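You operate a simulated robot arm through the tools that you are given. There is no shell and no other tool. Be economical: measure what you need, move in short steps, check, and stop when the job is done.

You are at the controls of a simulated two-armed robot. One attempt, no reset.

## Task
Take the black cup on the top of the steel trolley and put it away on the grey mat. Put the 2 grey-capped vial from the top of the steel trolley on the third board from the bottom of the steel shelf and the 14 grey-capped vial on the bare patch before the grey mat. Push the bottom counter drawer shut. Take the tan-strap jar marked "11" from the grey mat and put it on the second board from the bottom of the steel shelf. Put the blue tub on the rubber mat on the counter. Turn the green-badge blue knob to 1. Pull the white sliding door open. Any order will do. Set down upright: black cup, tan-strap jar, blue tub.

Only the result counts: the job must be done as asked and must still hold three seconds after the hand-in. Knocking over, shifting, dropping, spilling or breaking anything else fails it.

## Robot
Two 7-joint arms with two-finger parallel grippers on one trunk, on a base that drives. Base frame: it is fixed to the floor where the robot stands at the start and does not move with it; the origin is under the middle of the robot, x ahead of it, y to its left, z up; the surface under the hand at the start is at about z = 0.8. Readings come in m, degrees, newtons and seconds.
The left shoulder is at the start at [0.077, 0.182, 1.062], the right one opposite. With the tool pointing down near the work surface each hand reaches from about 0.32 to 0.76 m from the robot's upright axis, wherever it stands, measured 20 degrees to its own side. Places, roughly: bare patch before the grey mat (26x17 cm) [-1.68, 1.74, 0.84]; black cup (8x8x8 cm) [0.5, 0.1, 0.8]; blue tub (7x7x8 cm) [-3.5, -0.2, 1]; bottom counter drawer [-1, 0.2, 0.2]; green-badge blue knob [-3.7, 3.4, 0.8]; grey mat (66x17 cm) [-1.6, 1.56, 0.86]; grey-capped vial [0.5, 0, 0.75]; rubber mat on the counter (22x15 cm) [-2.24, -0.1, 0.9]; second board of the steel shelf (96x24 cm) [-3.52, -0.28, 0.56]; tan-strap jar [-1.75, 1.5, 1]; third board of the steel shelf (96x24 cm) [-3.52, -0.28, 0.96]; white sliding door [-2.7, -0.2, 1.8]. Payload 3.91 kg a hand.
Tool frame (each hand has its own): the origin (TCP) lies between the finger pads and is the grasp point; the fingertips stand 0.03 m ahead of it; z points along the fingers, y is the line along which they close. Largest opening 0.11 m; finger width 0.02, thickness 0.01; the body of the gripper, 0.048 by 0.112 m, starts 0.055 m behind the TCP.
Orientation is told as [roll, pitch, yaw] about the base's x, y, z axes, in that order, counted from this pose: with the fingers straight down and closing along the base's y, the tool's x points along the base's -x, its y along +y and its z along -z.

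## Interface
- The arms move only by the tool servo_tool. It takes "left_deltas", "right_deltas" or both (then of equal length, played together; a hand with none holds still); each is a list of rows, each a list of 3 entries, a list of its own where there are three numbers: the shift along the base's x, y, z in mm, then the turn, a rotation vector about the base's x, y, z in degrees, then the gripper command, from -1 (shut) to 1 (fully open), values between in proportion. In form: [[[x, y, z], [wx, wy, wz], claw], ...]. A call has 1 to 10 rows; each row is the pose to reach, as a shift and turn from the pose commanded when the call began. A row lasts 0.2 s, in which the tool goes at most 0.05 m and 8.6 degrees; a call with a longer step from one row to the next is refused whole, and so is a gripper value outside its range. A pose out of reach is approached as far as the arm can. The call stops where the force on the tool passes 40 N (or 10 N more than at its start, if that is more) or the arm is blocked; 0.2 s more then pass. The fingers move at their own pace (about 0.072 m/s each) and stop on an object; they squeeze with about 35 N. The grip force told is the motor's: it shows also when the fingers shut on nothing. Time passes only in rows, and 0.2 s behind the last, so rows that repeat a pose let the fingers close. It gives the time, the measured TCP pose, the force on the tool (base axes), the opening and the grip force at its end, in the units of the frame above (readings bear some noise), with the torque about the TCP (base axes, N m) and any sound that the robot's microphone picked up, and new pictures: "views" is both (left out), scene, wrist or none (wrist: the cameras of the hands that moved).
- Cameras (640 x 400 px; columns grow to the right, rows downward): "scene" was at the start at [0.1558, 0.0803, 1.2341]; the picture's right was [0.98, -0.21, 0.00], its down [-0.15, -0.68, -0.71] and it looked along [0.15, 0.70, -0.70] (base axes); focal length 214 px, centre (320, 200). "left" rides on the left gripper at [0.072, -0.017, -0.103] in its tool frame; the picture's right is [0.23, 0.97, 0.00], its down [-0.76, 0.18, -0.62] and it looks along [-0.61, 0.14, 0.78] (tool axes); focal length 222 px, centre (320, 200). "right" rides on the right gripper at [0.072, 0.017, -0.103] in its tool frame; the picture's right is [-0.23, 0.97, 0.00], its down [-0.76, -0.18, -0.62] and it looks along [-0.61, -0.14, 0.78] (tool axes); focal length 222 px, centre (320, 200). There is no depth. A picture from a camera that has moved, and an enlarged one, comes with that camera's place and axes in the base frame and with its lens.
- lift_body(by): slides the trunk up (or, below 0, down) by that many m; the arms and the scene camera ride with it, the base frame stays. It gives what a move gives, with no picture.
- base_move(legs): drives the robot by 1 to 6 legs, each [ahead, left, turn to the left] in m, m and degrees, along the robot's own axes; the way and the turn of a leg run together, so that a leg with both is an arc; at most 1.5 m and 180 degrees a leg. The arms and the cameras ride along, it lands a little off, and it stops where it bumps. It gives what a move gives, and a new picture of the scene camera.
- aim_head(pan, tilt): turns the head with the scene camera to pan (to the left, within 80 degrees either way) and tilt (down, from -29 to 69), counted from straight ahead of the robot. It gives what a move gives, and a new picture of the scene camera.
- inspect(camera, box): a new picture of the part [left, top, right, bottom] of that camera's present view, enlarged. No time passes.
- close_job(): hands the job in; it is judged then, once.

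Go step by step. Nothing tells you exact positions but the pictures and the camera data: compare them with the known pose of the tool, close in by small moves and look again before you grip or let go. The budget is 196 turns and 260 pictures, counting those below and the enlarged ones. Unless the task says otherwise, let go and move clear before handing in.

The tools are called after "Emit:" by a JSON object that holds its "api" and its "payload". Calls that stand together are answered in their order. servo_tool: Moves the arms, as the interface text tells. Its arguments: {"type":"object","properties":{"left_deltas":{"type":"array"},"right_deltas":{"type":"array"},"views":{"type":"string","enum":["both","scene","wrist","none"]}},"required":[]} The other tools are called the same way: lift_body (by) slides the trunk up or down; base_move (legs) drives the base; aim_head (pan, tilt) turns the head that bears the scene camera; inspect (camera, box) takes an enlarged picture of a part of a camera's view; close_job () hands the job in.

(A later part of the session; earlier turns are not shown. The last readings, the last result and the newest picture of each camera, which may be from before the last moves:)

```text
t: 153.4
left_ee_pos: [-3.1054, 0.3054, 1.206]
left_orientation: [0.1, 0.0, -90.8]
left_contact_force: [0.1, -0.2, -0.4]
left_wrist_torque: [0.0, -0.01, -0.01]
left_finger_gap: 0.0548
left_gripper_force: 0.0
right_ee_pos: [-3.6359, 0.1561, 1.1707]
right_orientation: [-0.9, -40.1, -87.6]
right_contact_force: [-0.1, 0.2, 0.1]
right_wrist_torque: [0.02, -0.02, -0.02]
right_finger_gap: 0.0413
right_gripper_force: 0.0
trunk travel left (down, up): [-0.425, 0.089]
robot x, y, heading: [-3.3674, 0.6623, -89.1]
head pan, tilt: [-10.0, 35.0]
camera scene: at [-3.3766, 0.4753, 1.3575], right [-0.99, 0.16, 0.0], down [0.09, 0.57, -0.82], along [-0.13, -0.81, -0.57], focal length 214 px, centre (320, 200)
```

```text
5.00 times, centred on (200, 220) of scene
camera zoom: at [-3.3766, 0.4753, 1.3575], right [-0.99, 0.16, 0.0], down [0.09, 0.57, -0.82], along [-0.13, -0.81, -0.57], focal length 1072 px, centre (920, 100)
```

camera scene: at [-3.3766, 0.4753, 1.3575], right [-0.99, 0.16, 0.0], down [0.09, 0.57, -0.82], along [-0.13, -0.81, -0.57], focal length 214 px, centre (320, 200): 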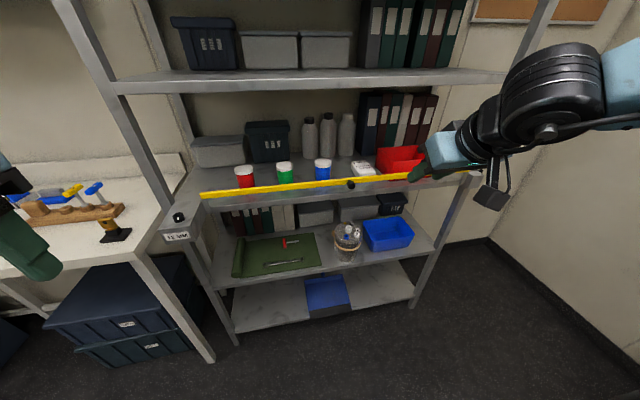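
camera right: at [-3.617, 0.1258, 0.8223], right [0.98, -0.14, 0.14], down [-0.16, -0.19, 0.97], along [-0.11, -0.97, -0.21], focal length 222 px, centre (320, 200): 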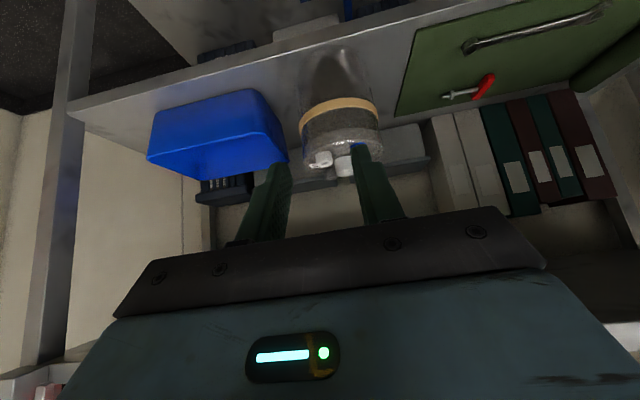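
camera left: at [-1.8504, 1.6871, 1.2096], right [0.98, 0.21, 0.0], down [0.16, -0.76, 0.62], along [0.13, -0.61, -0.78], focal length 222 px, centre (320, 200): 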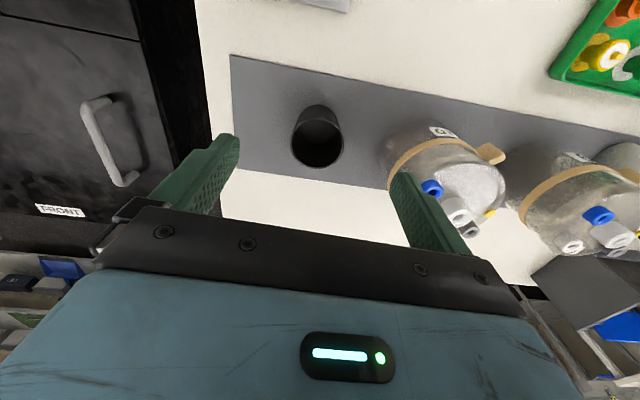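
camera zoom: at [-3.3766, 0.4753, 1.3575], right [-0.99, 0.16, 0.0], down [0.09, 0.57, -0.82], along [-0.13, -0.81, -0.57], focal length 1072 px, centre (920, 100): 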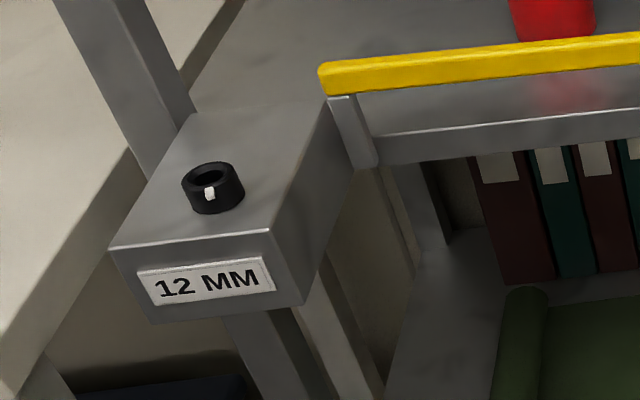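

There's a clear guard pane below the yellow bar, so I'll reach over it. Blue tub lid is at about (-3.496, -0.209, 1.04). Move in with a 28° tilt.

Emit:
{"api": "servo_tool", "payload": {"right_deltas": [[[10, 0, 10], [4, 0, 0], 0.3], [[20, 0, 20], [8, 0, 0], 0.64], [[30, 0, 30], [12, 0, 0], 0.64], [[40, -20, 30], [12, 0, 0], 0.64]], "views": "none"}}

Emit:
{"api": "base_move", "payload": {"legs": [[0.2, 0, 0]]}}

Emit:
{"api": "inspect", "payload": {"camera": "right", "box": [0, 0, 640, 400]}}

```text
t: 154.4
left_ee_pos: [-3.1049, 0.3049, 1.205]
left_orientation: [0.0, 0.0, -90.7]
left_contact_force: [0.5, 0.3, -0.3]
left_wrist_torque: [0.04, 0.0, 0.04]
left_finger_gap: 0.0549
left_gripper_force: 0.0
right_ee_pos: [-3.5955, 0.1361, 1.2004]
right_orientation: [-0.3, -28.0, -88.0]
right_contact_force: [-0.9, -0.1, -0.2]
right_wrist_torque: [0.01, 0.01, 0.0]
right_finger_gap: 0.0901
right_gripper_force: 0.1
trunk travel left (down, up): [-0.425, 0.089]
robot x, y, heading: [-3.3637, 0.6616, -89.1]
head pan, tilt: [-10.0, 35.0]
```

```text
t: 156.0
left_ee_pos: [-3.1026, 0.1056, 1.2056]
left_orientation: [0.1, -0.1, -90.7]
left_contact_force: [0.7, -0.6, -0.1]
left_wrist_torque: [0.05, 0.01, 0.03]
left_finger_gap: 0.0548
left_gripper_force: 0.0
right_ee_pos: [-3.5915, -0.0641, 1.2024]
right_orientation: [-0.4, -28.2, -88.0]
right_contact_force: [0.8, 0.0, -0.5]
right_wrist_torque: [-0.01, -0.02, -0.03]
right_finger_gap: 0.0904
right_gripper_force: 0.0
trunk travel left (down, up): [-0.425, 0.089]
robot x, y, heading: [-3.3598, 0.4624, -88.6]
head pan, tilt: [-10.0, 35.0]
camera scene: at [-3.3728, 0.2753, 1.3575], right [-0.99, 0.16, 0.0], down [0.09, 0.57, -0.82], along [-0.13, -0.81, -0.57], focal length 214 px, centre (320, 200)
```

scene: 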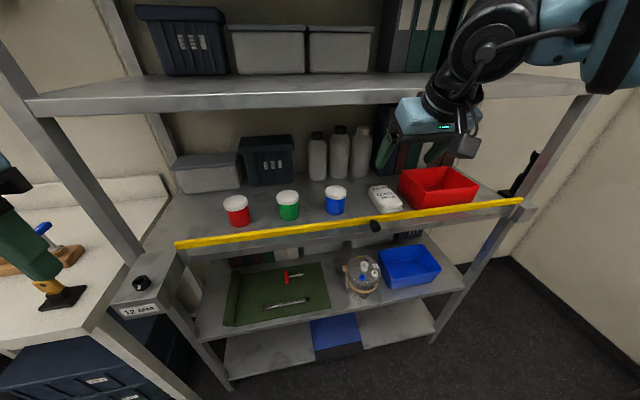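

```text
1.00 times, centred on (320, 200) of right (not enlarged: the box is as wide or as high as the picture)
camera zoom: at [-3.5772, 0.0492, 1.2571], right [0.98, -0.17, 0.1], down [-0.16, -0.38, 0.91], along [-0.11, -0.91, -0.4], focal length 222 px, centre (320, 200)
```

zoom: 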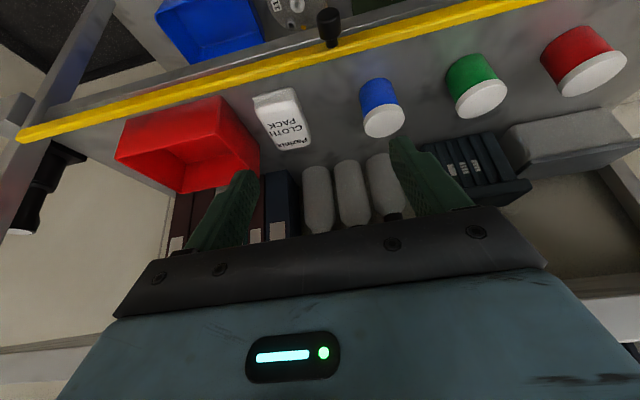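

Blue lid refined: (-3.502, -0.231, 1.025); bar at y≈-0.116, z≈1.01. Move above the tub.

Emit:
{"api": "servo_tool", "payload": {"right_deltas": [[[22, -40, -10], [0, 0, 0], 0.64], [[45, -80, -25], [0, 0, 0], 0.64], [[68, -120, -50], [0, 0, 0], 0.64], [[90, -158, -75], [0, 0, 0], 0.64], [[90, -161, -110], [0, 0, 0], 0.64]]}}

```text
refused: row 3 steps farther than a row can; nothing moved
```

Emit:
{"api": "servo_tool", "payload": {"right_deltas": [[[20, -36, -10], [0, 0, 0], 0.64], [[40, -70, -25], [0, 0, 0], 0.64], [[60, -105, -45], [0, 0, 0], 0.64], [[78, -140, -65], [0, 0, 0], 0.64], [[90, -161, -90], [0, 0, 0], 0.64], [[90, -161, -110], [0, 0, 0], 0.64]]}}

```text
t: 156.7
left_ee_pos: [-3.1021, 0.1056, 1.2059]
left_orientation: [0.1, 0.0, -90.7]
left_contact_force: [-0.1, 0.1, 0.2]
left_wrist_torque: [-0.01, 0.0, -0.01]
left_finger_gap: 0.0549
left_gripper_force: 0.1
right_ee_pos: [-3.5504, -0.133, 1.1725]
right_orientation: [-0.5, -27.5, -87.9]
right_contact_force: [-6.1, 15.2, 0.4]
right_wrist_torque: [-1.59, -0.61, 0.28]
right_finger_gap: 0.0901
right_gripper_force: 0.0
right hand out of reach, approached as far as the arm can: row 3
trunk travel left (down, up): [-0.425, 0.089]
robot x, y, heading: [-3.3617, 0.4619, -89.0]
head pan, tilt: [-10.0, 35.0]
stopped in row 3 (right hand): the force on the tool passed its limit at 104 N (the readings are from after the stop); the commanded pose is now the measured one
camera scene: at [-3.3738, 0.2758, 1.3576], right [-0.99, 0.16, 0.0], down [0.09, 0.57, -0.82], along [-0.13, -0.81, -0.57], focal length 214 px, centre (320, 200)
camera right: at [-3.5366, -0.0208, 1.2302], right [0.98, -0.17, 0.1], down [-0.16, -0.39, 0.91], along [-0.12, -0.9, -0.41], focal length 222 px, centre (320, 200)
```

scene: 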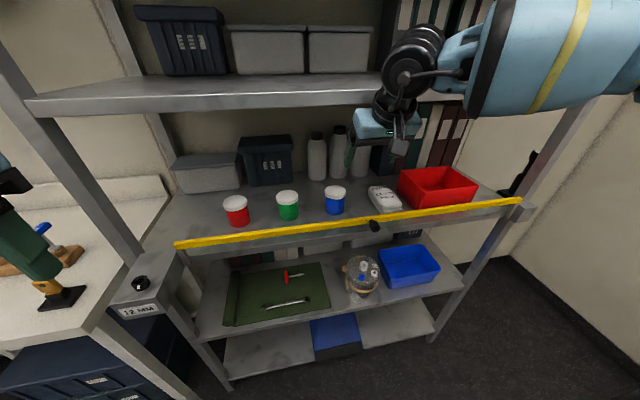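
right: 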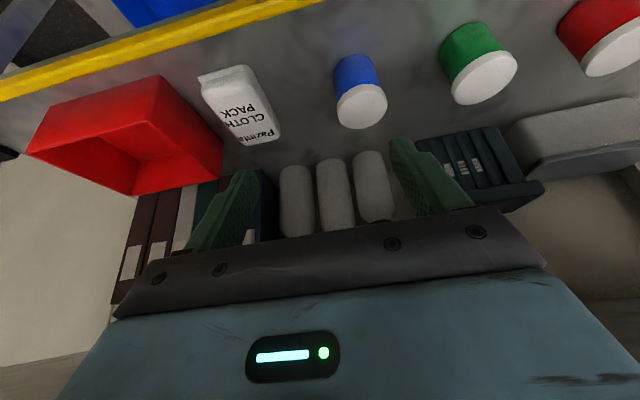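

The wrist brushed board 4's edge above – I must go in lower. Back out, lower the trunk and re-enter at TCP z≈1.085.

Emit:
{"api": "servo_tool", "payload": {"right_deltas": [[[0, 30, 0], [0, 0, 0], 0.64], [[0, 65, 0], [0, 0, 0], 0.64], [[20, 100, 0], [0, 0, 0], 0.64]], "views": "none"}}

Emit:
{"api": "lift_body", "payload": {"by": -0.09}}

Emit:
{"api": "servo_tool", "payload": {"right_deltas": [[[10, -20, 0], [0, 0, 0], 0.64], [[20, -45, 0], [0, 0, 0], 0.64], [[29, -75, 0], [0, 0, 0], 0.64]]}}

```text
t: 157.5
left_ee_pos: [-3.0996, 0.1068, 1.2053]
left_orientation: [0.0, 0.0, -90.7]
left_contact_force: [1.1, -0.6, 0.5]
left_wrist_torque: [0.02, -0.03, 0.02]
left_finger_gap: 0.055
left_gripper_force: 0.1
right_ee_pos: [-3.5298, -0.0337, 1.1726]
right_orientation: [-0.6, -27.5, -87.9]
right_contact_force: [0.1, 0.4, 0.7]
right_wrist_torque: [0.02, 0.03, -0.03]
right_finger_gap: 0.0902
right_gripper_force: 0.0
trunk travel left (down, up): [-0.425, 0.089]
robot x, y, heading: [-3.3617, 0.4603, -89.2]
head pan, tilt: [-10.0, 35.0]
```

```text
t: 158.7
left_ee_pos: [-3.1022, 0.1047, 1.1164]
left_orientation: [0.0, -0.1, -90.7]
left_contact_force: [0.1, 0.0, 0.0]
left_wrist_torque: [-0.01, 0.01, 0.01]
left_finger_gap: 0.0551
left_gripper_force: 0.0
right_ee_pos: [-3.5297, -0.0331, 1.0825]
right_orientation: [-0.5, -27.5, -87.9]
right_contact_force: [-0.8, -0.3, -0.6]
right_wrist_torque: [-0.03, -0.04, -0.04]
right_finger_gap: 0.0901
right_gripper_force: 0.0
trunk travel left (down, up): [-0.335, 0.179]
robot x, y, heading: [-3.3672, 0.4654, -89.2]
head pan, tilt: [-10.0, 35.0]
```

```text
t: 159.5
left_ee_pos: [-3.1009, 0.1035, 1.115]
left_orientation: [0.0, 0.0, -90.8]
left_contact_force: [-1.1, -0.4, 0.0]
left_wrist_torque: [0.01, -0.02, 0.01]
left_finger_gap: 0.055
left_gripper_force: 0.0
right_ee_pos: [-3.5003, -0.1128, 1.0811]
right_orientation: [-0.6, -27.4, -87.9]
right_contact_force: [-0.3, -0.5, -0.4]
right_wrist_torque: [0.02, 0.02, 0.0]
right_finger_gap: 0.0904
right_gripper_force: 0.0
trunk travel left (down, up): [-0.335, 0.179]
robot x, y, heading: [-3.3613, 0.4628, -88.9]
head pan, tilt: [-10.0, 35.0]
camera scene: at [-3.3725, 0.2388, 1.2579], right [-0.99, 0.16, 0.0], down [0.09, 0.57, -0.82], along [-0.13, -0.81, -0.57], focal length 214 px, centre (320, 200)
camera right: at [-3.4866, 0.0003, 1.1387], right [0.98, -0.17, 0.1], down [-0.16, -0.39, 0.91], along [-0.12, -0.9, -0.41], focal length 222 px, centre (320, 200)
```

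scene: 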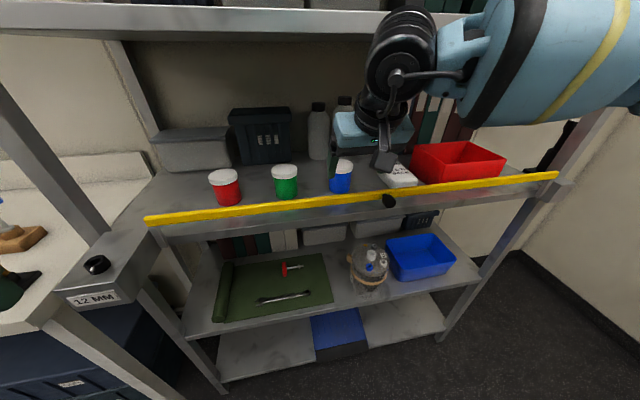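
right: 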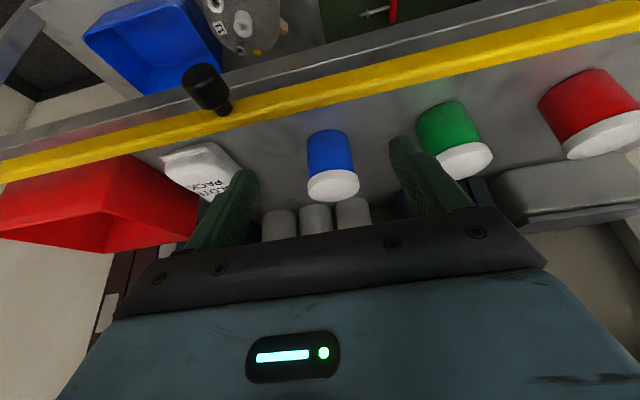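

Lined up laterally. Board 4's lip is lower than I thought (z≈1.27), so: tilt a bit more, enter low, forward while descending, later pull the tub back before lifting.

Emit:
{"api": "servo_tool", "payload": {"right_deltas": [[[0, -10, 5], [-4, 0, 0], 0.64], [[0, -25, 5], [-8.5, 0, 0], 0.64], [[0, -40, 0], [-8.5, 0, 0], 0.64], [[0, -48, -20], [-8.5, 0, 0], 0.64], [[0, -60, -36], [-8.5, 0, 0], 0.64]]}}

```text
t: 160.7
left_ee_pos: [-3.1021, 0.1039, 1.1153]
left_orientation: [0.0, 0.1, -90.6]
left_contact_force: [-0.4, 0.5, -0.3]
left_wrist_torque: [-0.03, 0.03, 0.03]
left_finger_gap: 0.0551
left_gripper_force: 0.0
right_ee_pos: [-3.5011, -0.1694, 1.0463]
right_orientation: [-1.1, -35.9, -87.7]
right_contact_force: [-0.2, -0.3, -0.5]
right_wrist_torque: [0.02, 0.01, 0.02]
right_finger_gap: 0.0901
right_gripper_force: 0.0
trunk travel left (down, up): [-0.335, 0.179]
robot x, y, heading: [-3.3579, 0.4635, -89.2]
head pan, tilt: [-10.0, 35.0]
camera scene: at [-3.3726, 0.2395, 1.258], right [-0.99, 0.16, 0.0], down [0.09, 0.57, -0.82], along [-0.13, -0.81, -0.57], focal length 214 px, centre (320, 200)
camera right: at [-3.487, -0.0508, 1.0852], right [0.98, -0.15, 0.12], down [-0.16, -0.26, 0.95], along [-0.12, -0.95, -0.27], focal length 222 px, centre (320, 200)
```

scene: 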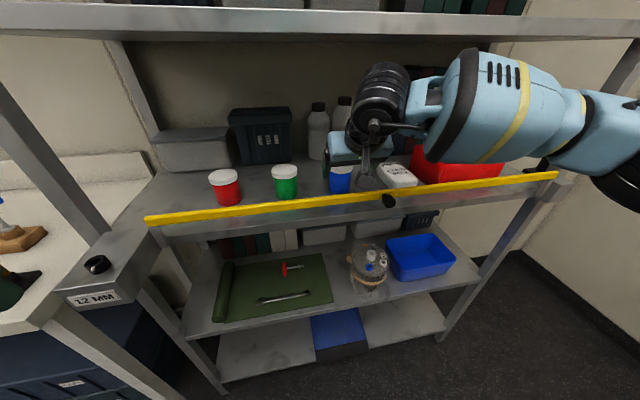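
right: 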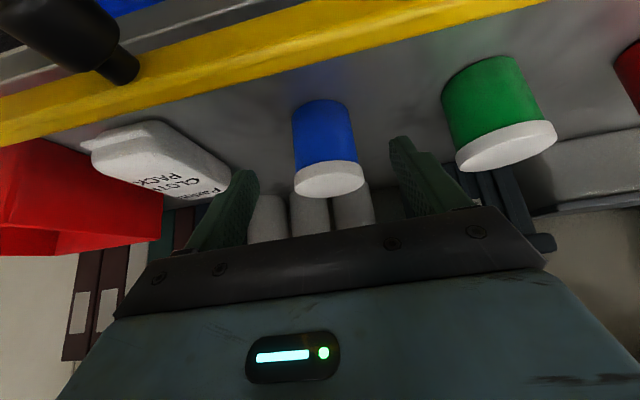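

Tub straight ahead between the fingers. Advance and lower a bit more, then look.

Emit:
{"api": "servo_tool", "payload": {"right_deltas": [[[0, -20, -8], [0, 0, 0], 0.64], [[0, -40, -16], [0, 0, 0], 0.64], [[1, -50, -24], [0, 0, 0], 0.64]]}}

Emit:
{"api": "inspect", "payload": {"camera": "scene", "box": [270, 100, 430, 220]}}

```text
t: 161.5
left_ee_pos: [-3.1005, 0.1055, 1.115]
left_orientation: [0.0, 0.1, -90.7]
left_contact_force: [-0.1, -0.1, 0.1]
left_wrist_torque: [0.04, -0.02, 0.0]
left_finger_gap: 0.0548
left_gripper_force: 0.2
right_ee_pos: [-3.5195, -0.1999, 1.0366]
right_orientation: [-0.9, -36.0, -87.6]
right_contact_force: [-0.2, 0.4, -0.1]
right_wrist_torque: [0.01, 0.01, -0.02]
right_finger_gap: 0.0903
right_gripper_force: 0.0
right hand out of reach, approached as far as the arm can: row 1, 2, 3
trunk travel left (down, up): [-0.335, 0.179]
robot x, y, heading: [-3.3628, 0.465, -89.0]
head pan, tilt: [-10.0, 35.0]
camera scene: at [-3.3726, 0.2401, 1.2581], right [-0.99, 0.16, 0.0], down [0.09, 0.57, -0.82], along [-0.13, -0.81, -0.57], focal length 214 px, centre (320, 200)
camera right: at [-3.5049, -0.0801, 1.0753], right [0.98, -0.15, 0.12], down [-0.16, -0.25, 0.95], along [-0.12, -0.95, -0.27], focal length 222 px, centre (320, 200)
```

scene: 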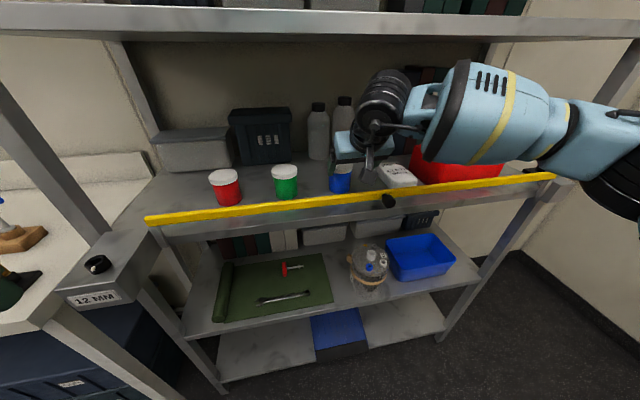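
right: 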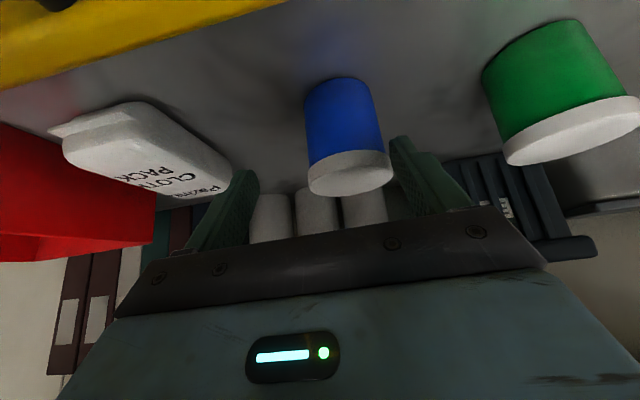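

```text
3.33 times, centred on (350, 160) of scene
camera zoom: at [-3.3726, 0.2401, 1.2581], right [-0.99, 0.16, 0.0], down [0.09, 0.57, -0.82], along [-0.13, -0.81, -0.57], focal length 715 px, centre (220, 333)
```

zoom: 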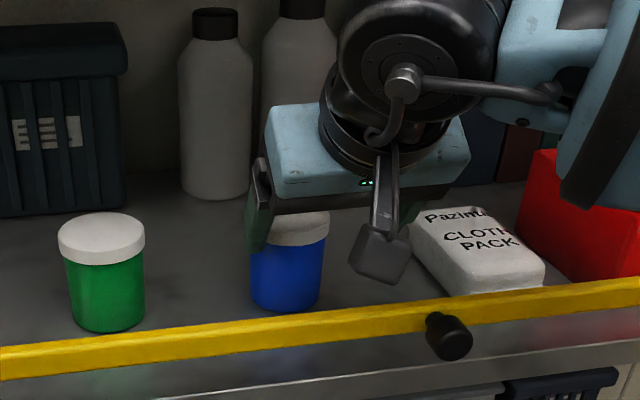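

Arm is at its reach limit. Raise the hand slightly and shift the base: 2 cm left, 3 cm ahead.

Emit:
{"api": "servo_tool", "payload": {"right_deltas": [[[0, 5, 10], [0, 0, 0], 0.64], [[0, 12, 20], [0, 0, 0], 0.64]], "views": "none"}}

Emit:
{"api": "base_move", "payload": {"legs": [[0, 0.04, 0], [0.04, 0, 0]]}}

Emit:
{"api": "inspect", "payload": {"camera": "right", "box": [0, 0, 640, 400]}}

```text
t: 162.1
left_ee_pos: [-3.1012, 0.1062, 1.1158]
left_orientation: [0.0, -0.1, -90.7]
left_contact_force: [-0.4, 0.3, 0.2]
left_wrist_torque: [-0.01, 0.0, 0.01]
left_finger_gap: 0.0549
left_gripper_force: 0.1
right_ee_pos: [-3.5175, -0.1879, 1.0565]
right_orientation: [-1.0, -35.9, -87.7]
right_contact_force: [-0.4, 0.5, 0.0]
right_wrist_torque: [-0.02, 0.0, -0.02]
right_finger_gap: 0.0902
right_gripper_force: 0.0
trunk travel left (down, up): [-0.335, 0.179]
robot x, y, heading: [-3.3603, 0.4621, -89.1]
head pan, tilt: [-10.0, 35.0]
```

```text
t: 163.7
left_ee_pos: [-3.059, 0.0671, 1.1147]
left_orientation: [0.0, 0.1, -90.6]
left_contact_force: [1.6, 0.4, -0.8]
left_wrist_torque: [0.03, 0.0, 0.0]
left_finger_gap: 0.055
left_gripper_force: 0.2
right_ee_pos: [-3.4775, -0.2269, 1.0568]
right_orientation: [-0.9, -35.9, -87.7]
right_contact_force: [-0.5, 0.6, -0.1]
right_wrist_torque: [0.01, 0.03, -0.01]
right_finger_gap: 0.0904
right_gripper_force: 0.1
trunk travel left (down, up): [-0.335, 0.179]
robot x, y, heading: [-3.3182, 0.4258, -89.3]
head pan, tilt: [-10.0, 35.0]
camera scene: at [-3.3317, 0.2017, 1.2581], right [-0.99, 0.16, 0.0], down [0.09, 0.57, -0.82], along [-0.13, -0.81, -0.57], focal length 214 px, centre (320, 200)
```

scene: 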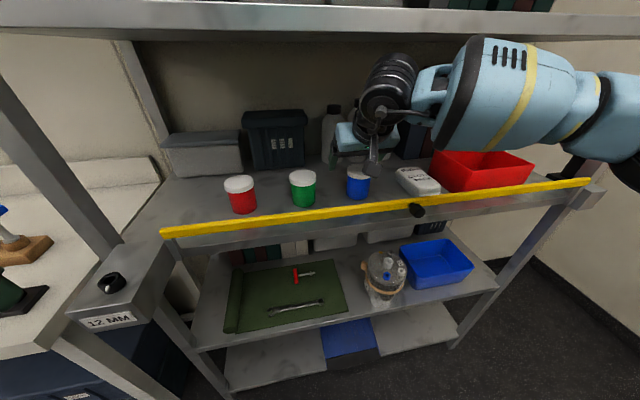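

```text
1.00 times, centred on (320, 200) of right (not enlarged: the box is as wide or as high as the picture)
camera zoom: at [-3.464, -0.1072, 1.0952], right [0.98, -0.15, 0.12], down [-0.16, -0.26, 0.95], along [-0.12, -0.95, -0.28], focal length 222 px, centre (320, 200)
```

zoom: 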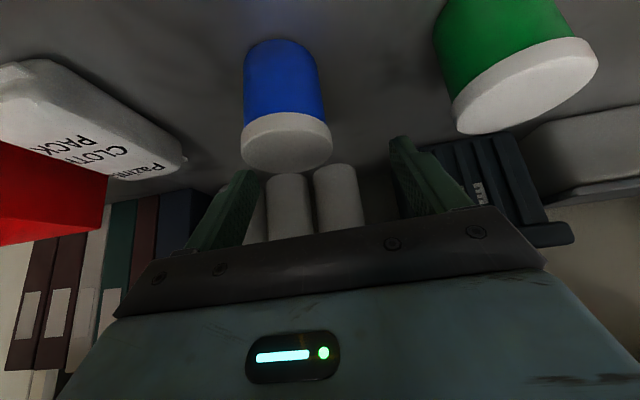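

Tub at about (-3.497, -0.228). Shift 20 mm in x, lower and view before gripping.

Emit:
{"api": "servo_tool", "payload": {"right_deltas": [[[-10, 0, 0], [0, 0, 0], 0.64], [[-20, 0, 0], [0, 0, 0], 0.64], [[-20, 0, -15], [0, 0, 0], 0.64], [[-20, -2, -28], [0, 0, 0], 0.64], [[-20, -2, -38], [0, 0, 0], 0.64]]}}

Emit:
{"api": "inspect", "payload": {"camera": "scene", "box": [290, 100, 450, 220]}}

```text
t: 164.8
left_ee_pos: [-3.0608, 0.0688, 1.1149]
left_orientation: [0.0, 0.0, -90.7]
left_contact_force: [-0.6, -0.1, 0.0]
left_wrist_torque: [0.0, 0.0, -0.01]
left_finger_gap: 0.0548
left_gripper_force: 0.0
right_ee_pos: [-3.4965, -0.2283, 1.0173]
right_orientation: [-1.0, -36.0, -87.8]
right_contact_force: [0.1, -1.0, -0.6]
right_wrist_torque: [0.02, -0.01, 0.0]
right_finger_gap: 0.0903
right_gripper_force: 0.1
trunk travel left (down, up): [-0.335, 0.179]
robot x, y, heading: [-3.3187, 0.4232, -88.7]
head pan, tilt: [-10.0, 35.0]
camera scene: at [-3.3318, 0.2025, 1.2582], right [-0.99, 0.16, 0.0], down [0.09, 0.57, -0.82], along [-0.13, -0.81, -0.57], focal length 214 px, centre (320, 200)
camera right: at [-3.483, -0.1086, 1.0572], right [0.98, -0.15, 0.12], down [-0.16, -0.26, 0.95], along [-0.12, -0.95, -0.27], focal length 222 px, centre (320, 200)
```

scene: 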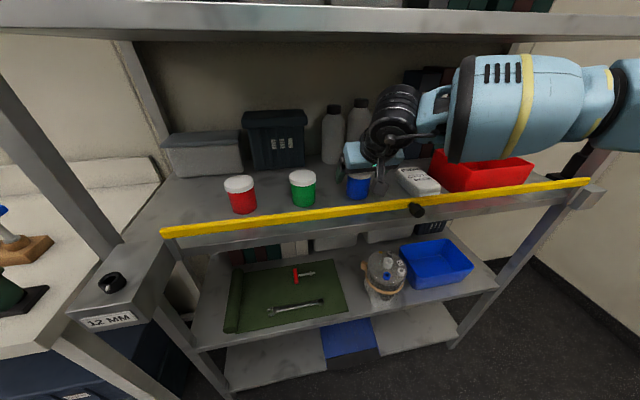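
right: 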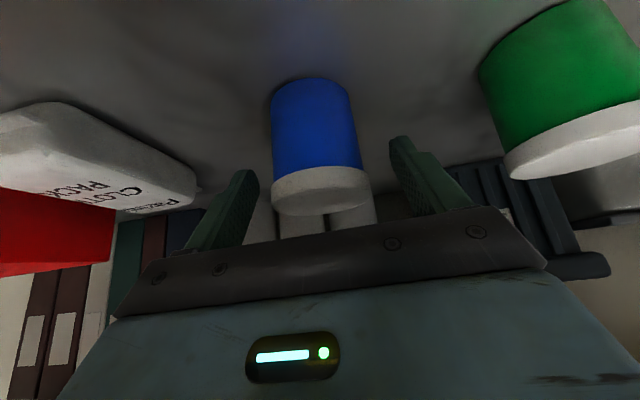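

```text
3.33 times, centred on (370, 160) of scene
camera zoom: at [-3.3318, 0.2025, 1.2582], right [-0.99, 0.16, 0.0], down [0.09, 0.57, -0.82], along [-0.13, -0.81, -0.57], focal length 715 px, centre (153, 333)
```

zoom: 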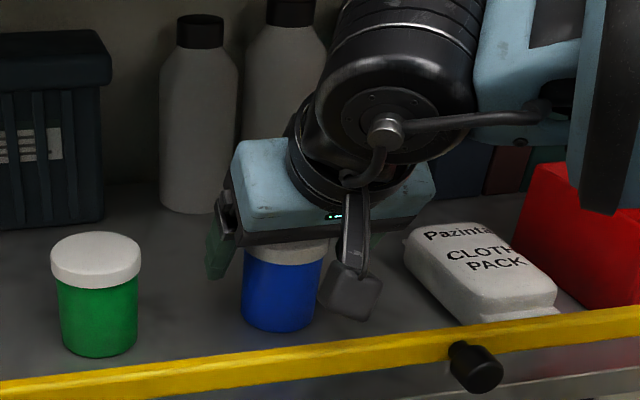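

Cross-checking gives the tub centre at y≈-0.25, lid top z≈1.017. Advance 20 mm, lower 5 mm and grip.

Emit:
{"api": "servo_tool", "payload": {"right_deltas": [[[0, -10, 0], [0, 0, 0], 0.64], [[-2, -20, -5], [0, 0, 0], 0.64], [[-2, -20, -5], [0, 0, 0], -1], [[-2, -20, -5], [0, 0, 0], -1], [[-2, -20, -5], [0, 0, 0], -1]]}}

```text
t: 166.1
left_ee_pos: [-3.0599, 0.0661, 1.116]
left_orientation: [0.0, 0.0, -90.7]
left_contact_force: [0.1, 0.2, -0.2]
left_wrist_torque: [0.02, -0.02, 0.03]
left_finger_gap: 0.0548
left_gripper_force: 0.0
right_ee_pos: [-3.4993, -0.2481, 1.0132]
right_orientation: [-1.0, -36.0, -87.7]
right_contact_force: [0.2, 0.0, 0.9]
right_wrist_torque: [0.01, 0.05, -0.02]
right_finger_gap: 0.0608
right_gripper_force: 35.2
trunk travel left (down, up): [-0.335, 0.179]
robot x, y, heading: [-3.3175, 0.4238, -88.9]
head pan, tilt: [-10.0, 35.0]
camera scene: at [-3.3318, 0.2026, 1.2583], right [-0.99, 0.16, 0.0], down [0.09, 0.57, -0.82], along [-0.13, -0.81, -0.57], focal length 214 px, centre (320, 200)
camera right: at [-3.4857, -0.1285, 1.0529], right [0.98, -0.15, 0.12], down [-0.16, -0.25, 0.95], along [-0.12, -0.95, -0.27], focal length 222 px, centre (320, 200)
```

scene: 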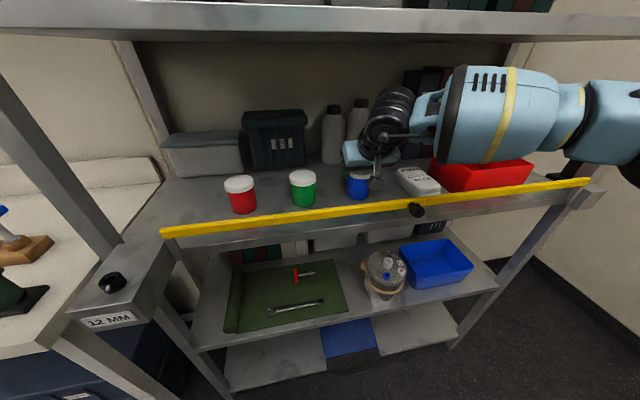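
right: 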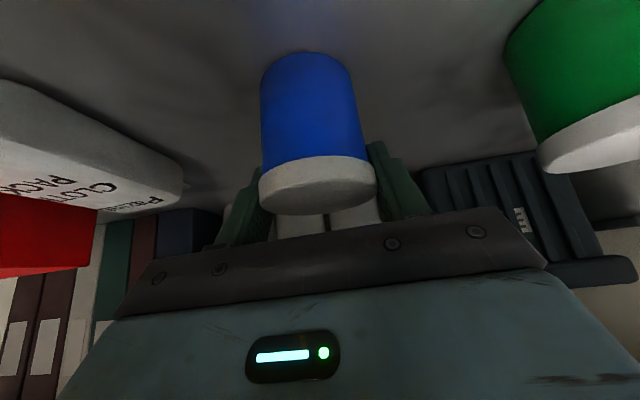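

Gripped (61 mm). Lift 12 mm, pull back toward the bar, then raise over it.

Emit:
{"api": "servo_tool", "payload": {"right_deltas": [[[0, 0, 6], [0, 0, 0], -1], [[0, 0, 14], [0, 0, 0], -1], [[0, 20, 20], [0, 0, 0], -1], [[0, 40, 24], [0, 0, 0], -1], [[0, 50, 30], [0, 0, 0], -1], [[0, 52, 50], [0, 0, 0], -1]]}}

```text
t: 167.4
left_ee_pos: [-3.0602, 0.0676, 1.1159]
left_orientation: [-0.1, 0.0, -90.7]
left_contact_force: [-0.1, -0.9, -0.1]
left_wrist_torque: [-0.02, -0.02, 0.02]
left_finger_gap: 0.0549
left_gripper_force: 0.0
right_ee_pos: [-3.5008, -0.195, 1.0641]
right_orientation: [-1.1, -36.0, -87.7]
right_contact_force: [-0.6, 0.2, -1.5]
right_wrist_torque: [-0.01, -0.01, 0.01]
right_finger_gap: 0.0606
right_gripper_force: 35.2
trunk travel left (down, up): [-0.335, 0.179]
robot x, y, heading: [-3.318, 0.425, -88.8]
head pan, tilt: [-10.0, 35.0]
camera scene: at [-3.3316, 0.2029, 1.2583], right [-0.99, 0.16, 0.0], down [0.09, 0.57, -0.82], along [-0.13, -0.81, -0.57], focal length 214 px, centre (320, 200)
camera right: at [-3.4861, -0.0751, 1.1036], right [0.98, -0.15, 0.12], down [-0.16, -0.25, 0.95], along [-0.12, -0.95, -0.27], focal length 222 px, centre (320, 200)
```

scene: 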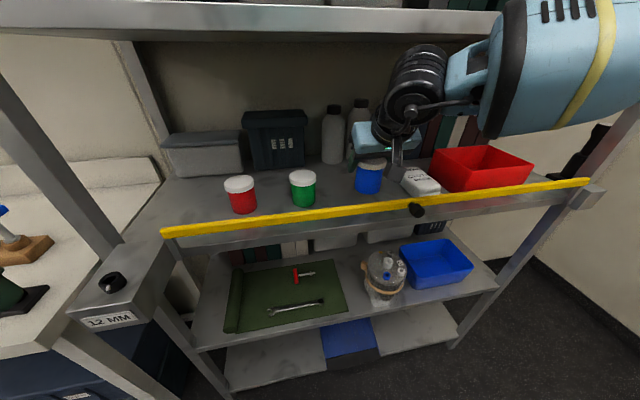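
right: 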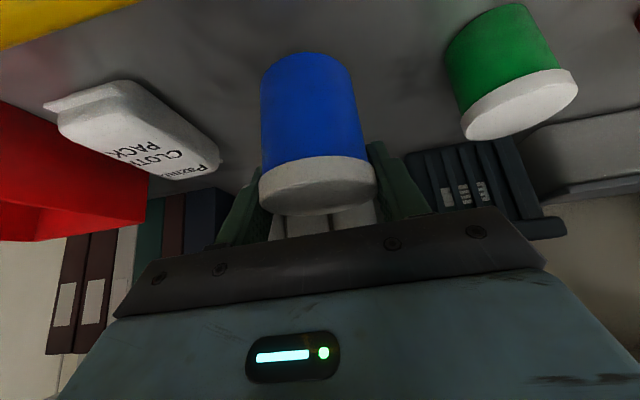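

Tub in hand. Pull back 18 mm more, raise clear of the bar, then out.

Emit:
{"api": "servo_tool", "payload": {"right_deltas": [[[0, 10, 5], [0, 0, 0], -1], [[0, 18, 15], [0, 0, 0], -1], [[0, 20, 30], [0, 0, 0], -1], [[0, 22, 46], [0, 0, 0], -1], [[0, 25, 58], [0, 0, 0], -1], [[0, 50, 65], [0, 0, 0], -1], [[0, 90, 70], [0, 0, 0], -1], [[0, 130, 70], [0, 0, 0], -1]]}}

```text
t: 169.2
left_ee_pos: [-3.0598, 0.0675, 1.1155]
left_orientation: [-0.1, 0.0, -90.8]
left_contact_force: [0.1, 0.0, 0.3]
left_wrist_torque: [-0.01, 0.01, 0.02]
left_finger_gap: 0.0551
left_gripper_force: 0.0
right_ee_pos: [-3.5008, -0.0659, 1.1329]
right_orientation: [-1.0, -36.0, -87.6]
right_contact_force: [0.4, -0.5, -2.0]
right_wrist_torque: [-0.03, 0.02, -0.02]
right_finger_gap: 0.0605
right_gripper_force: 35.4
trunk travel left (down, up): [-0.335, 0.179]
robot x, y, heading: [-3.3198, 0.4206, -89.2]
head pan, tilt: [-10.0, 35.0]
camera scene: at [-3.332, 0.2034, 1.2584], right [-0.99, 0.16, 0.0], down [0.09, 0.57, -0.82], along [-0.13, -0.81, -0.57], focal length 214 px, centre (320, 200)
camera right: at [-3.4872, 0.0535, 1.1727], right [0.98, -0.15, 0.12], down [-0.16, -0.25, 0.95], along [-0.12, -0.95, -0.27], focal length 222 px, centre (320, 200)
```

scene: 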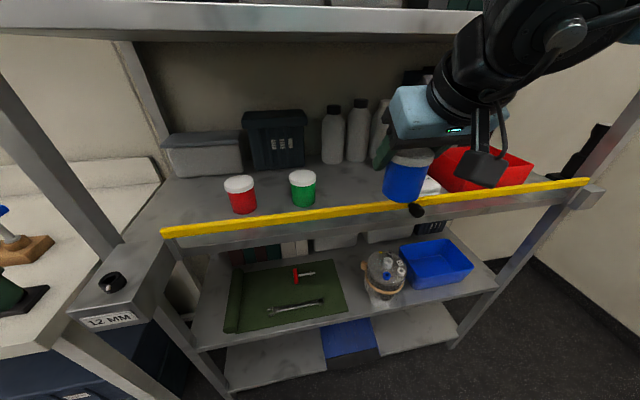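
right: 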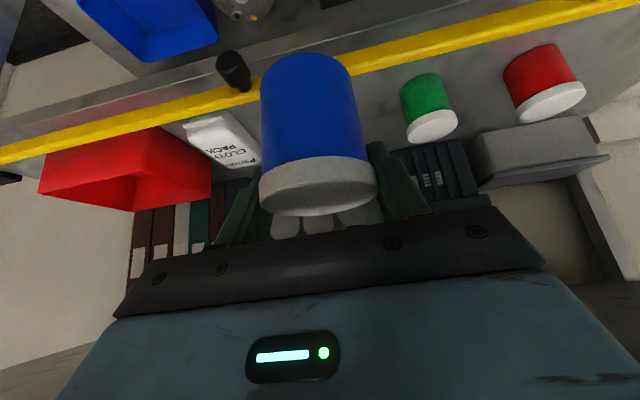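

Blue tub is out and upright. Back off and look at the counter and the sliding door to the left.

Emit:
{"api": "base_move", "payload": {"legs": [[-0.3, 0, 0], [0, 0.6, 0]]}}

Emit:
{"api": "aim_head", "payload": {"pan": 5, "tilt": -15}}

Emit:
{"api": "aim_head", "payload": {"pan": 10, "tilt": 30}}

```text
t: 176.7
left_ee_pos: [-2.4623, 0.3705, 1.1164]
left_orientation: [-0.1, 0.0, -91.2]
left_contact_force: [-0.4, 0.0, -0.2]
left_wrist_torque: [0.03, 0.01, 0.04]
left_finger_gap: 0.0549
left_gripper_force: 0.1
right_ee_pos: [-2.9047, 0.2403, 1.1334]
right_orientation: [-1.0, -36.0, -88.1]
right_contact_force: [-0.3, 0.1, -0.8]
right_wrist_torque: [-0.01, -0.03, 0.01]
right_finger_gap: 0.0605
right_gripper_force: 35.3
trunk travel left (down, up): [-0.335, 0.179]
robot x, y, heading: [-2.7179, 0.7324, -89.4]
head pan, tilt: [-10.0, 35.0]
camera scene: at [-2.7331, 0.5085, 1.2582], right [-0.99, 0.16, 0.0], down [0.09, 0.57, -0.82], along [-0.13, -0.81, -0.57], focal length 214 px, centre (320, 200)
```

scene: 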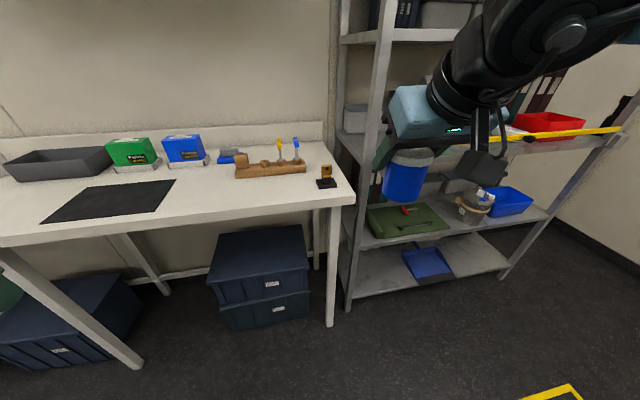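

```text
t: 177.8
left_ee_pos: [-2.4631, 0.3718, 1.1155]
left_orientation: [0.0, 0.0, -91.1]
left_contact_force: [-0.4, -0.2, 0.9]
left_wrist_torque: [0.03, -0.02, -0.02]
left_finger_gap: 0.0548
left_gripper_force: 0.0
right_ee_pos: [-2.9036, 0.24, 1.132]
right_orientation: [-1.0, -35.9, -88.2]
right_contact_force: [0.3, -0.3, 0.2]
right_wrist_torque: [-0.05, 0.01, -0.02]
right_finger_gap: 0.0606
right_gripper_force: 34.4
trunk travel left (down, up): [-0.335, 0.179]
robot x, y, heading: [-2.7205, 0.7337, -89.5]
head pan, tilt: [5.0, -15.0]
camera scene: at [-2.7109, 0.5152, 1.3367], right [-1.0, -0.1, 0.0], down [0.03, -0.26, -0.97], along [0.09, -0.96, 0.26], focal length 214 px, centre (320, 200)
```

scene: 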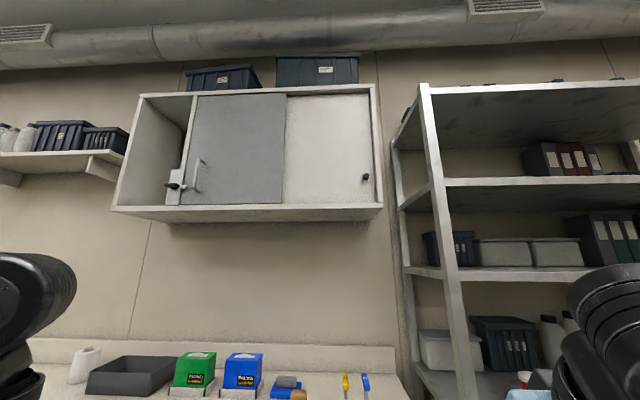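

```text
t: 179.0
left_ee_pos: [-2.4647, 0.3715, 1.1155]
left_orientation: [0.0, 0.0, -91.1]
left_contact_force: [0.3, -0.2, 0.1]
left_wrist_torque: [0.02, -0.03, -0.03]
left_finger_gap: 0.0554
left_gripper_force: 0.0
right_ee_pos: [-2.9035, 0.2406, 1.1334]
right_orientation: [-1.0, -35.9, -88.1]
right_contact_force: [-0.2, 0.9, -1.6]
right_wrist_torque: [-0.03, 0.0, 0.0]
right_finger_gap: 0.0607
right_gripper_force: 35.0
trunk travel left (down, up): [-0.335, 0.179]
robot x, y, heading: [-2.7215, 0.7294, -89.3]
head pan, tilt: [10.0, 30.0]
camera scene: at [-2.7022, 0.5064, 1.2661], right [-0.98, -0.18, 0.0], down [-0.09, 0.49, -0.87], along [0.16, -0.85, -0.5], focal length 214 px, centre (320, 200)
```

scene: 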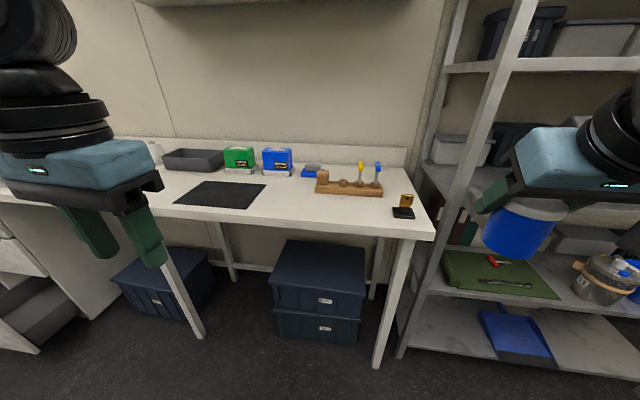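

Rubber mat is at about (-2.23, -0.09); the white door (right panel of the wall cabinet, knob on its right edge) slides left. First the tub: sidestep to the mat.

Emit:
{"api": "base_move", "payload": {"legs": [[0, 0.64, 0], [0.2, 0, 0]]}}

Emit:
{"api": "aim_head", "payload": {"pan": -15, "tilt": 48}}

```text
t: 186.3
left_ee_pos: [-1.822, 0.1715, 1.1148]
left_orientation: [0.1, 0.0, -91.6]
left_contact_force: [-0.1, 0.4, 0.1]
left_wrist_torque: [-0.01, 0.02, 0.01]
left_finger_gap: 0.0551
left_gripper_force: 0.0
right_ee_pos: [-2.2653, 0.0426, 1.1316]
right_orientation: [-0.9, -35.9, -88.4]
right_contact_force: [0.0, 0.1, -1.7]
right_wrist_torque: [-0.01, 0.0, -0.03]
right_finger_gap: 0.0605
right_gripper_force: 34.9
trunk travel left (down, up): [-0.335, 0.179]
robot x, y, heading: [-2.0805, 0.5343, -89.8]
head pan, tilt: [10.0, 30.0]
camera scene: at [-2.0599, 0.3075, 1.266], right [-0.98, -0.18, 0.0], down [-0.09, 0.49, -0.87], along [0.15, -0.85, -0.5], focal length 214 px, centre (320, 200)
```

scene: 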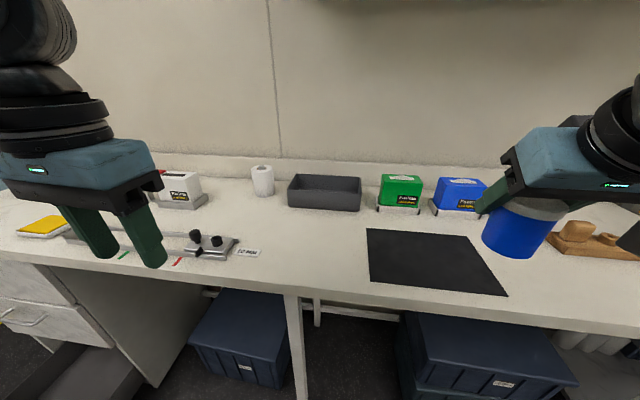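

```text
t: 187.2
left_ee_pos: [-1.8215, 0.1706, 1.1153]
left_orientation: [0.0, -0.1, -91.5]
left_contact_force: [0.3, -0.6, 0.0]
left_wrist_torque: [-0.01, -0.03, -0.04]
left_finger_gap: 0.0548
left_gripper_force: 0.0
right_ee_pos: [-2.2647, 0.0422, 1.1328]
right_orientation: [-1.0, -36.1, -88.6]
right_contact_force: [0.2, 0.5, -1.5]
right_wrist_torque: [-0.01, -0.03, 0.04]
right_finger_gap: 0.0607
right_gripper_force: 35.2
trunk travel left (down, up): [-0.335, 0.179]
robot x, y, heading: [-2.0757, 0.5289, -90.1]
head pan, tilt: [-15.0, 48.0]
camera scene: at [-2.0959, 0.3208, 1.2393], right [-0.97, 0.26, 0.0], down [0.19, 0.72, -0.67], along [-0.17, -0.65, -0.74], focal length 214 px, centre (320, 200)
```

scene: 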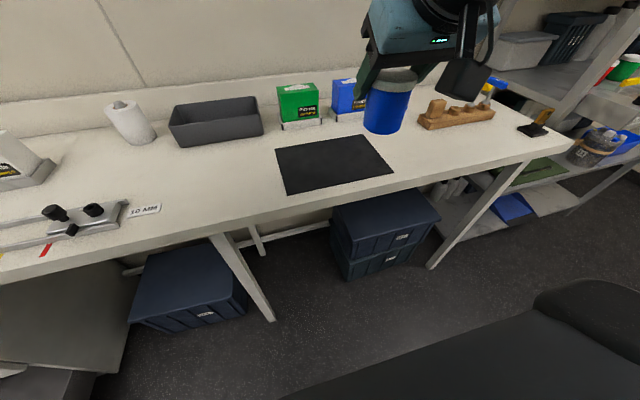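

Mat centre (-2.231, -0.094). Move 5 cm closer with the base, then carry the tub over the mat.

Emit:
{"api": "base_move", "payload": {"legs": [[0.06, 0, 0]]}}

Emit:
{"api": "servo_tool", "payload": {"right_deltas": [[[10, -25, -10], [0, 0, 0], -1], [[20, -50, -30], [0, 0, 0], -1], [[30, -72, -60], [0, 0, 0], -1], [[33, -72, -100], [0, 0, 0], -1], [[33, -72, -130], [0, 0, 0], -1]]}}

```text
t: 188.1
left_ee_pos: [-1.8217, 0.1107, 1.1149]
left_orientation: [-0.1, 0.0, -91.6]
left_contact_force: [0.6, 0.4, -0.4]
left_wrist_torque: [0.03, 0.0, 0.03]
left_finger_gap: 0.0548
left_gripper_force: 0.1
right_ee_pos: [-2.264, -0.0173, 1.1333]
right_orientation: [-0.9, -35.9, -88.5]
right_contact_force: [0.4, 0.1, -0.8]
right_wrist_torque: [-0.04, -0.01, -0.01]
right_finger_gap: 0.0605
right_gripper_force: 34.5
trunk travel left (down, up): [-0.335, 0.179]
robot x, y, heading: [-2.0746, 0.4745, -89.7]
head pan, tilt: [-15.0, 48.0]
camera scene: at [-2.0958, 0.2605, 1.2391], right [-0.97, 0.26, 0.0], down [0.19, 0.72, -0.67], along [-0.17, -0.65, -0.74], focal length 214 px, centre (320, 200)
```

scene: 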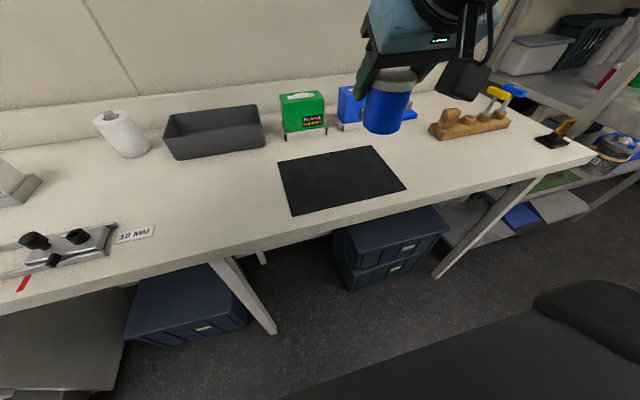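

```text
t: 189.3
left_ee_pos: [-1.8223, 0.1112, 1.1153]
left_orientation: [0.0, 0.0, -91.6]
left_contact_force: [-0.2, 0.2, 0.7]
left_wrist_torque: [0.02, 0.0, 0.0]
left_finger_gap: 0.0549
left_gripper_force: 0.0
right_ee_pos: [-2.2311, -0.0877, 1.0036]
right_orientation: [-1.0, -35.9, -88.5]
right_contact_force: [0.8, 0.5, -1.3]
right_wrist_torque: [-0.01, -0.02, -0.01]
right_finger_gap: 0.0605
right_gripper_force: 35.0
trunk travel left (down, up): [-0.335, 0.179]
robot x, y, heading: [-2.073, 0.4714, -89.9]
head pan, tilt: [-15.0, 48.0]
camera scene: at [-2.0959, 0.261, 1.2391], right [-0.97, 0.26, 0.0], down [0.19, 0.72, -0.67], along [-0.17, -0.65, -0.74], focal length 214 px, centre (320, 200)
camera right: at [-2.2156, 0.031, 1.0441], right [0.98, -0.17, 0.12], down [-0.16, -0.25, 0.95], along [-0.13, -0.95, -0.28], focal length 222 px, centre (320, 200)
```

scene: 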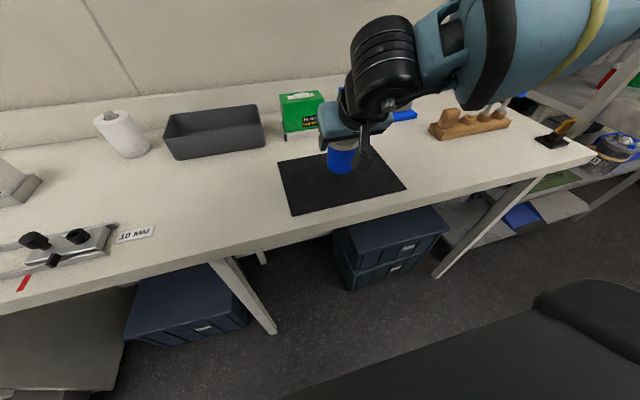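
right: 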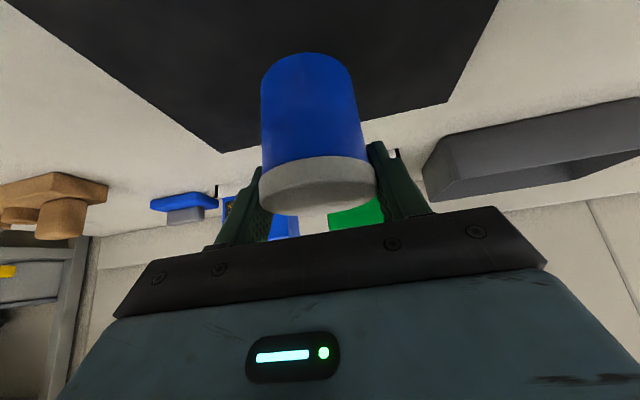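

Tub is over the mat. Shift 12 mm toward centre and lower to contact.

Emit:
{"api": "servo_tool", "payload": {"right_deltas": [[[0, 12, -10], [0, 0, 0], -1], [[0, 12, -18], [0, 0, 0], -1], [[0, 12, -23], [0, 0, 0], -1], [[0, 12, -28], [0, 0, 0], -1], [[0, 12, -33], [0, 0, 0], -1], [[0, 12, -38], [0, 0, 0], -1]]}}

```text
t: 190.7
left_ee_pos: [-1.8214, 0.1136, 1.1148]
left_orientation: [0.0, 0.0, -91.6]
left_contact_force: [0.6, -0.1, -0.4]
left_wrist_torque: [-0.01, 0.02, 0.02]
left_finger_gap: 0.055
left_gripper_force: 0.1
right_ee_pos: [-2.2304, -0.0763, 0.9676]
right_orientation: [-1.0, -36.2, -88.6]
right_contact_force: [-1.1, 0.9, 7.0]
right_wrist_torque: [0.19, 0.27, 0.02]
right_finger_gap: 0.0609
right_gripper_force: 35.5
trunk travel left (down, up): [-0.335, 0.179]
robot x, y, heading: [-2.0734, 0.4723, -89.9]
head pan, tilt: [-15.0, 48.0]
camera scene: at [-2.0957, 0.2623, 1.2395], right [-0.97, 0.26, 0.0], down [0.19, 0.72, -0.67], along [-0.17, -0.65, -0.74], focal length 214 px, centre (320, 200)
camera right: at [-2.2149, 0.0439, 1.0057], right [0.98, -0.17, 0.12], down [-0.16, -0.25, 0.95], along [-0.13, -0.95, -0.27], focal length 222 px, centre (320, 200)
```

scene: 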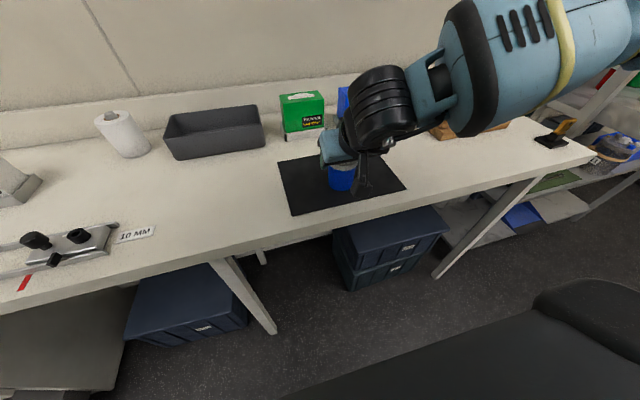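
right: 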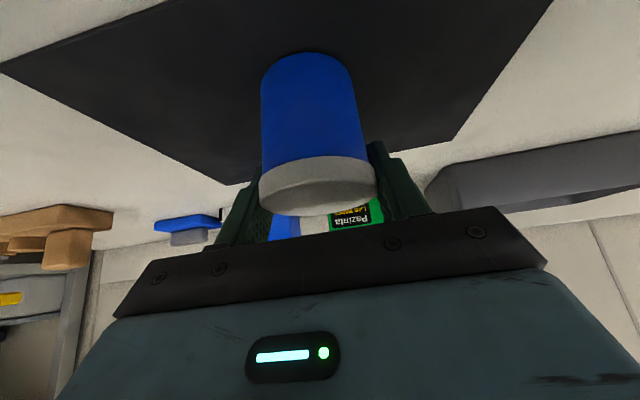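

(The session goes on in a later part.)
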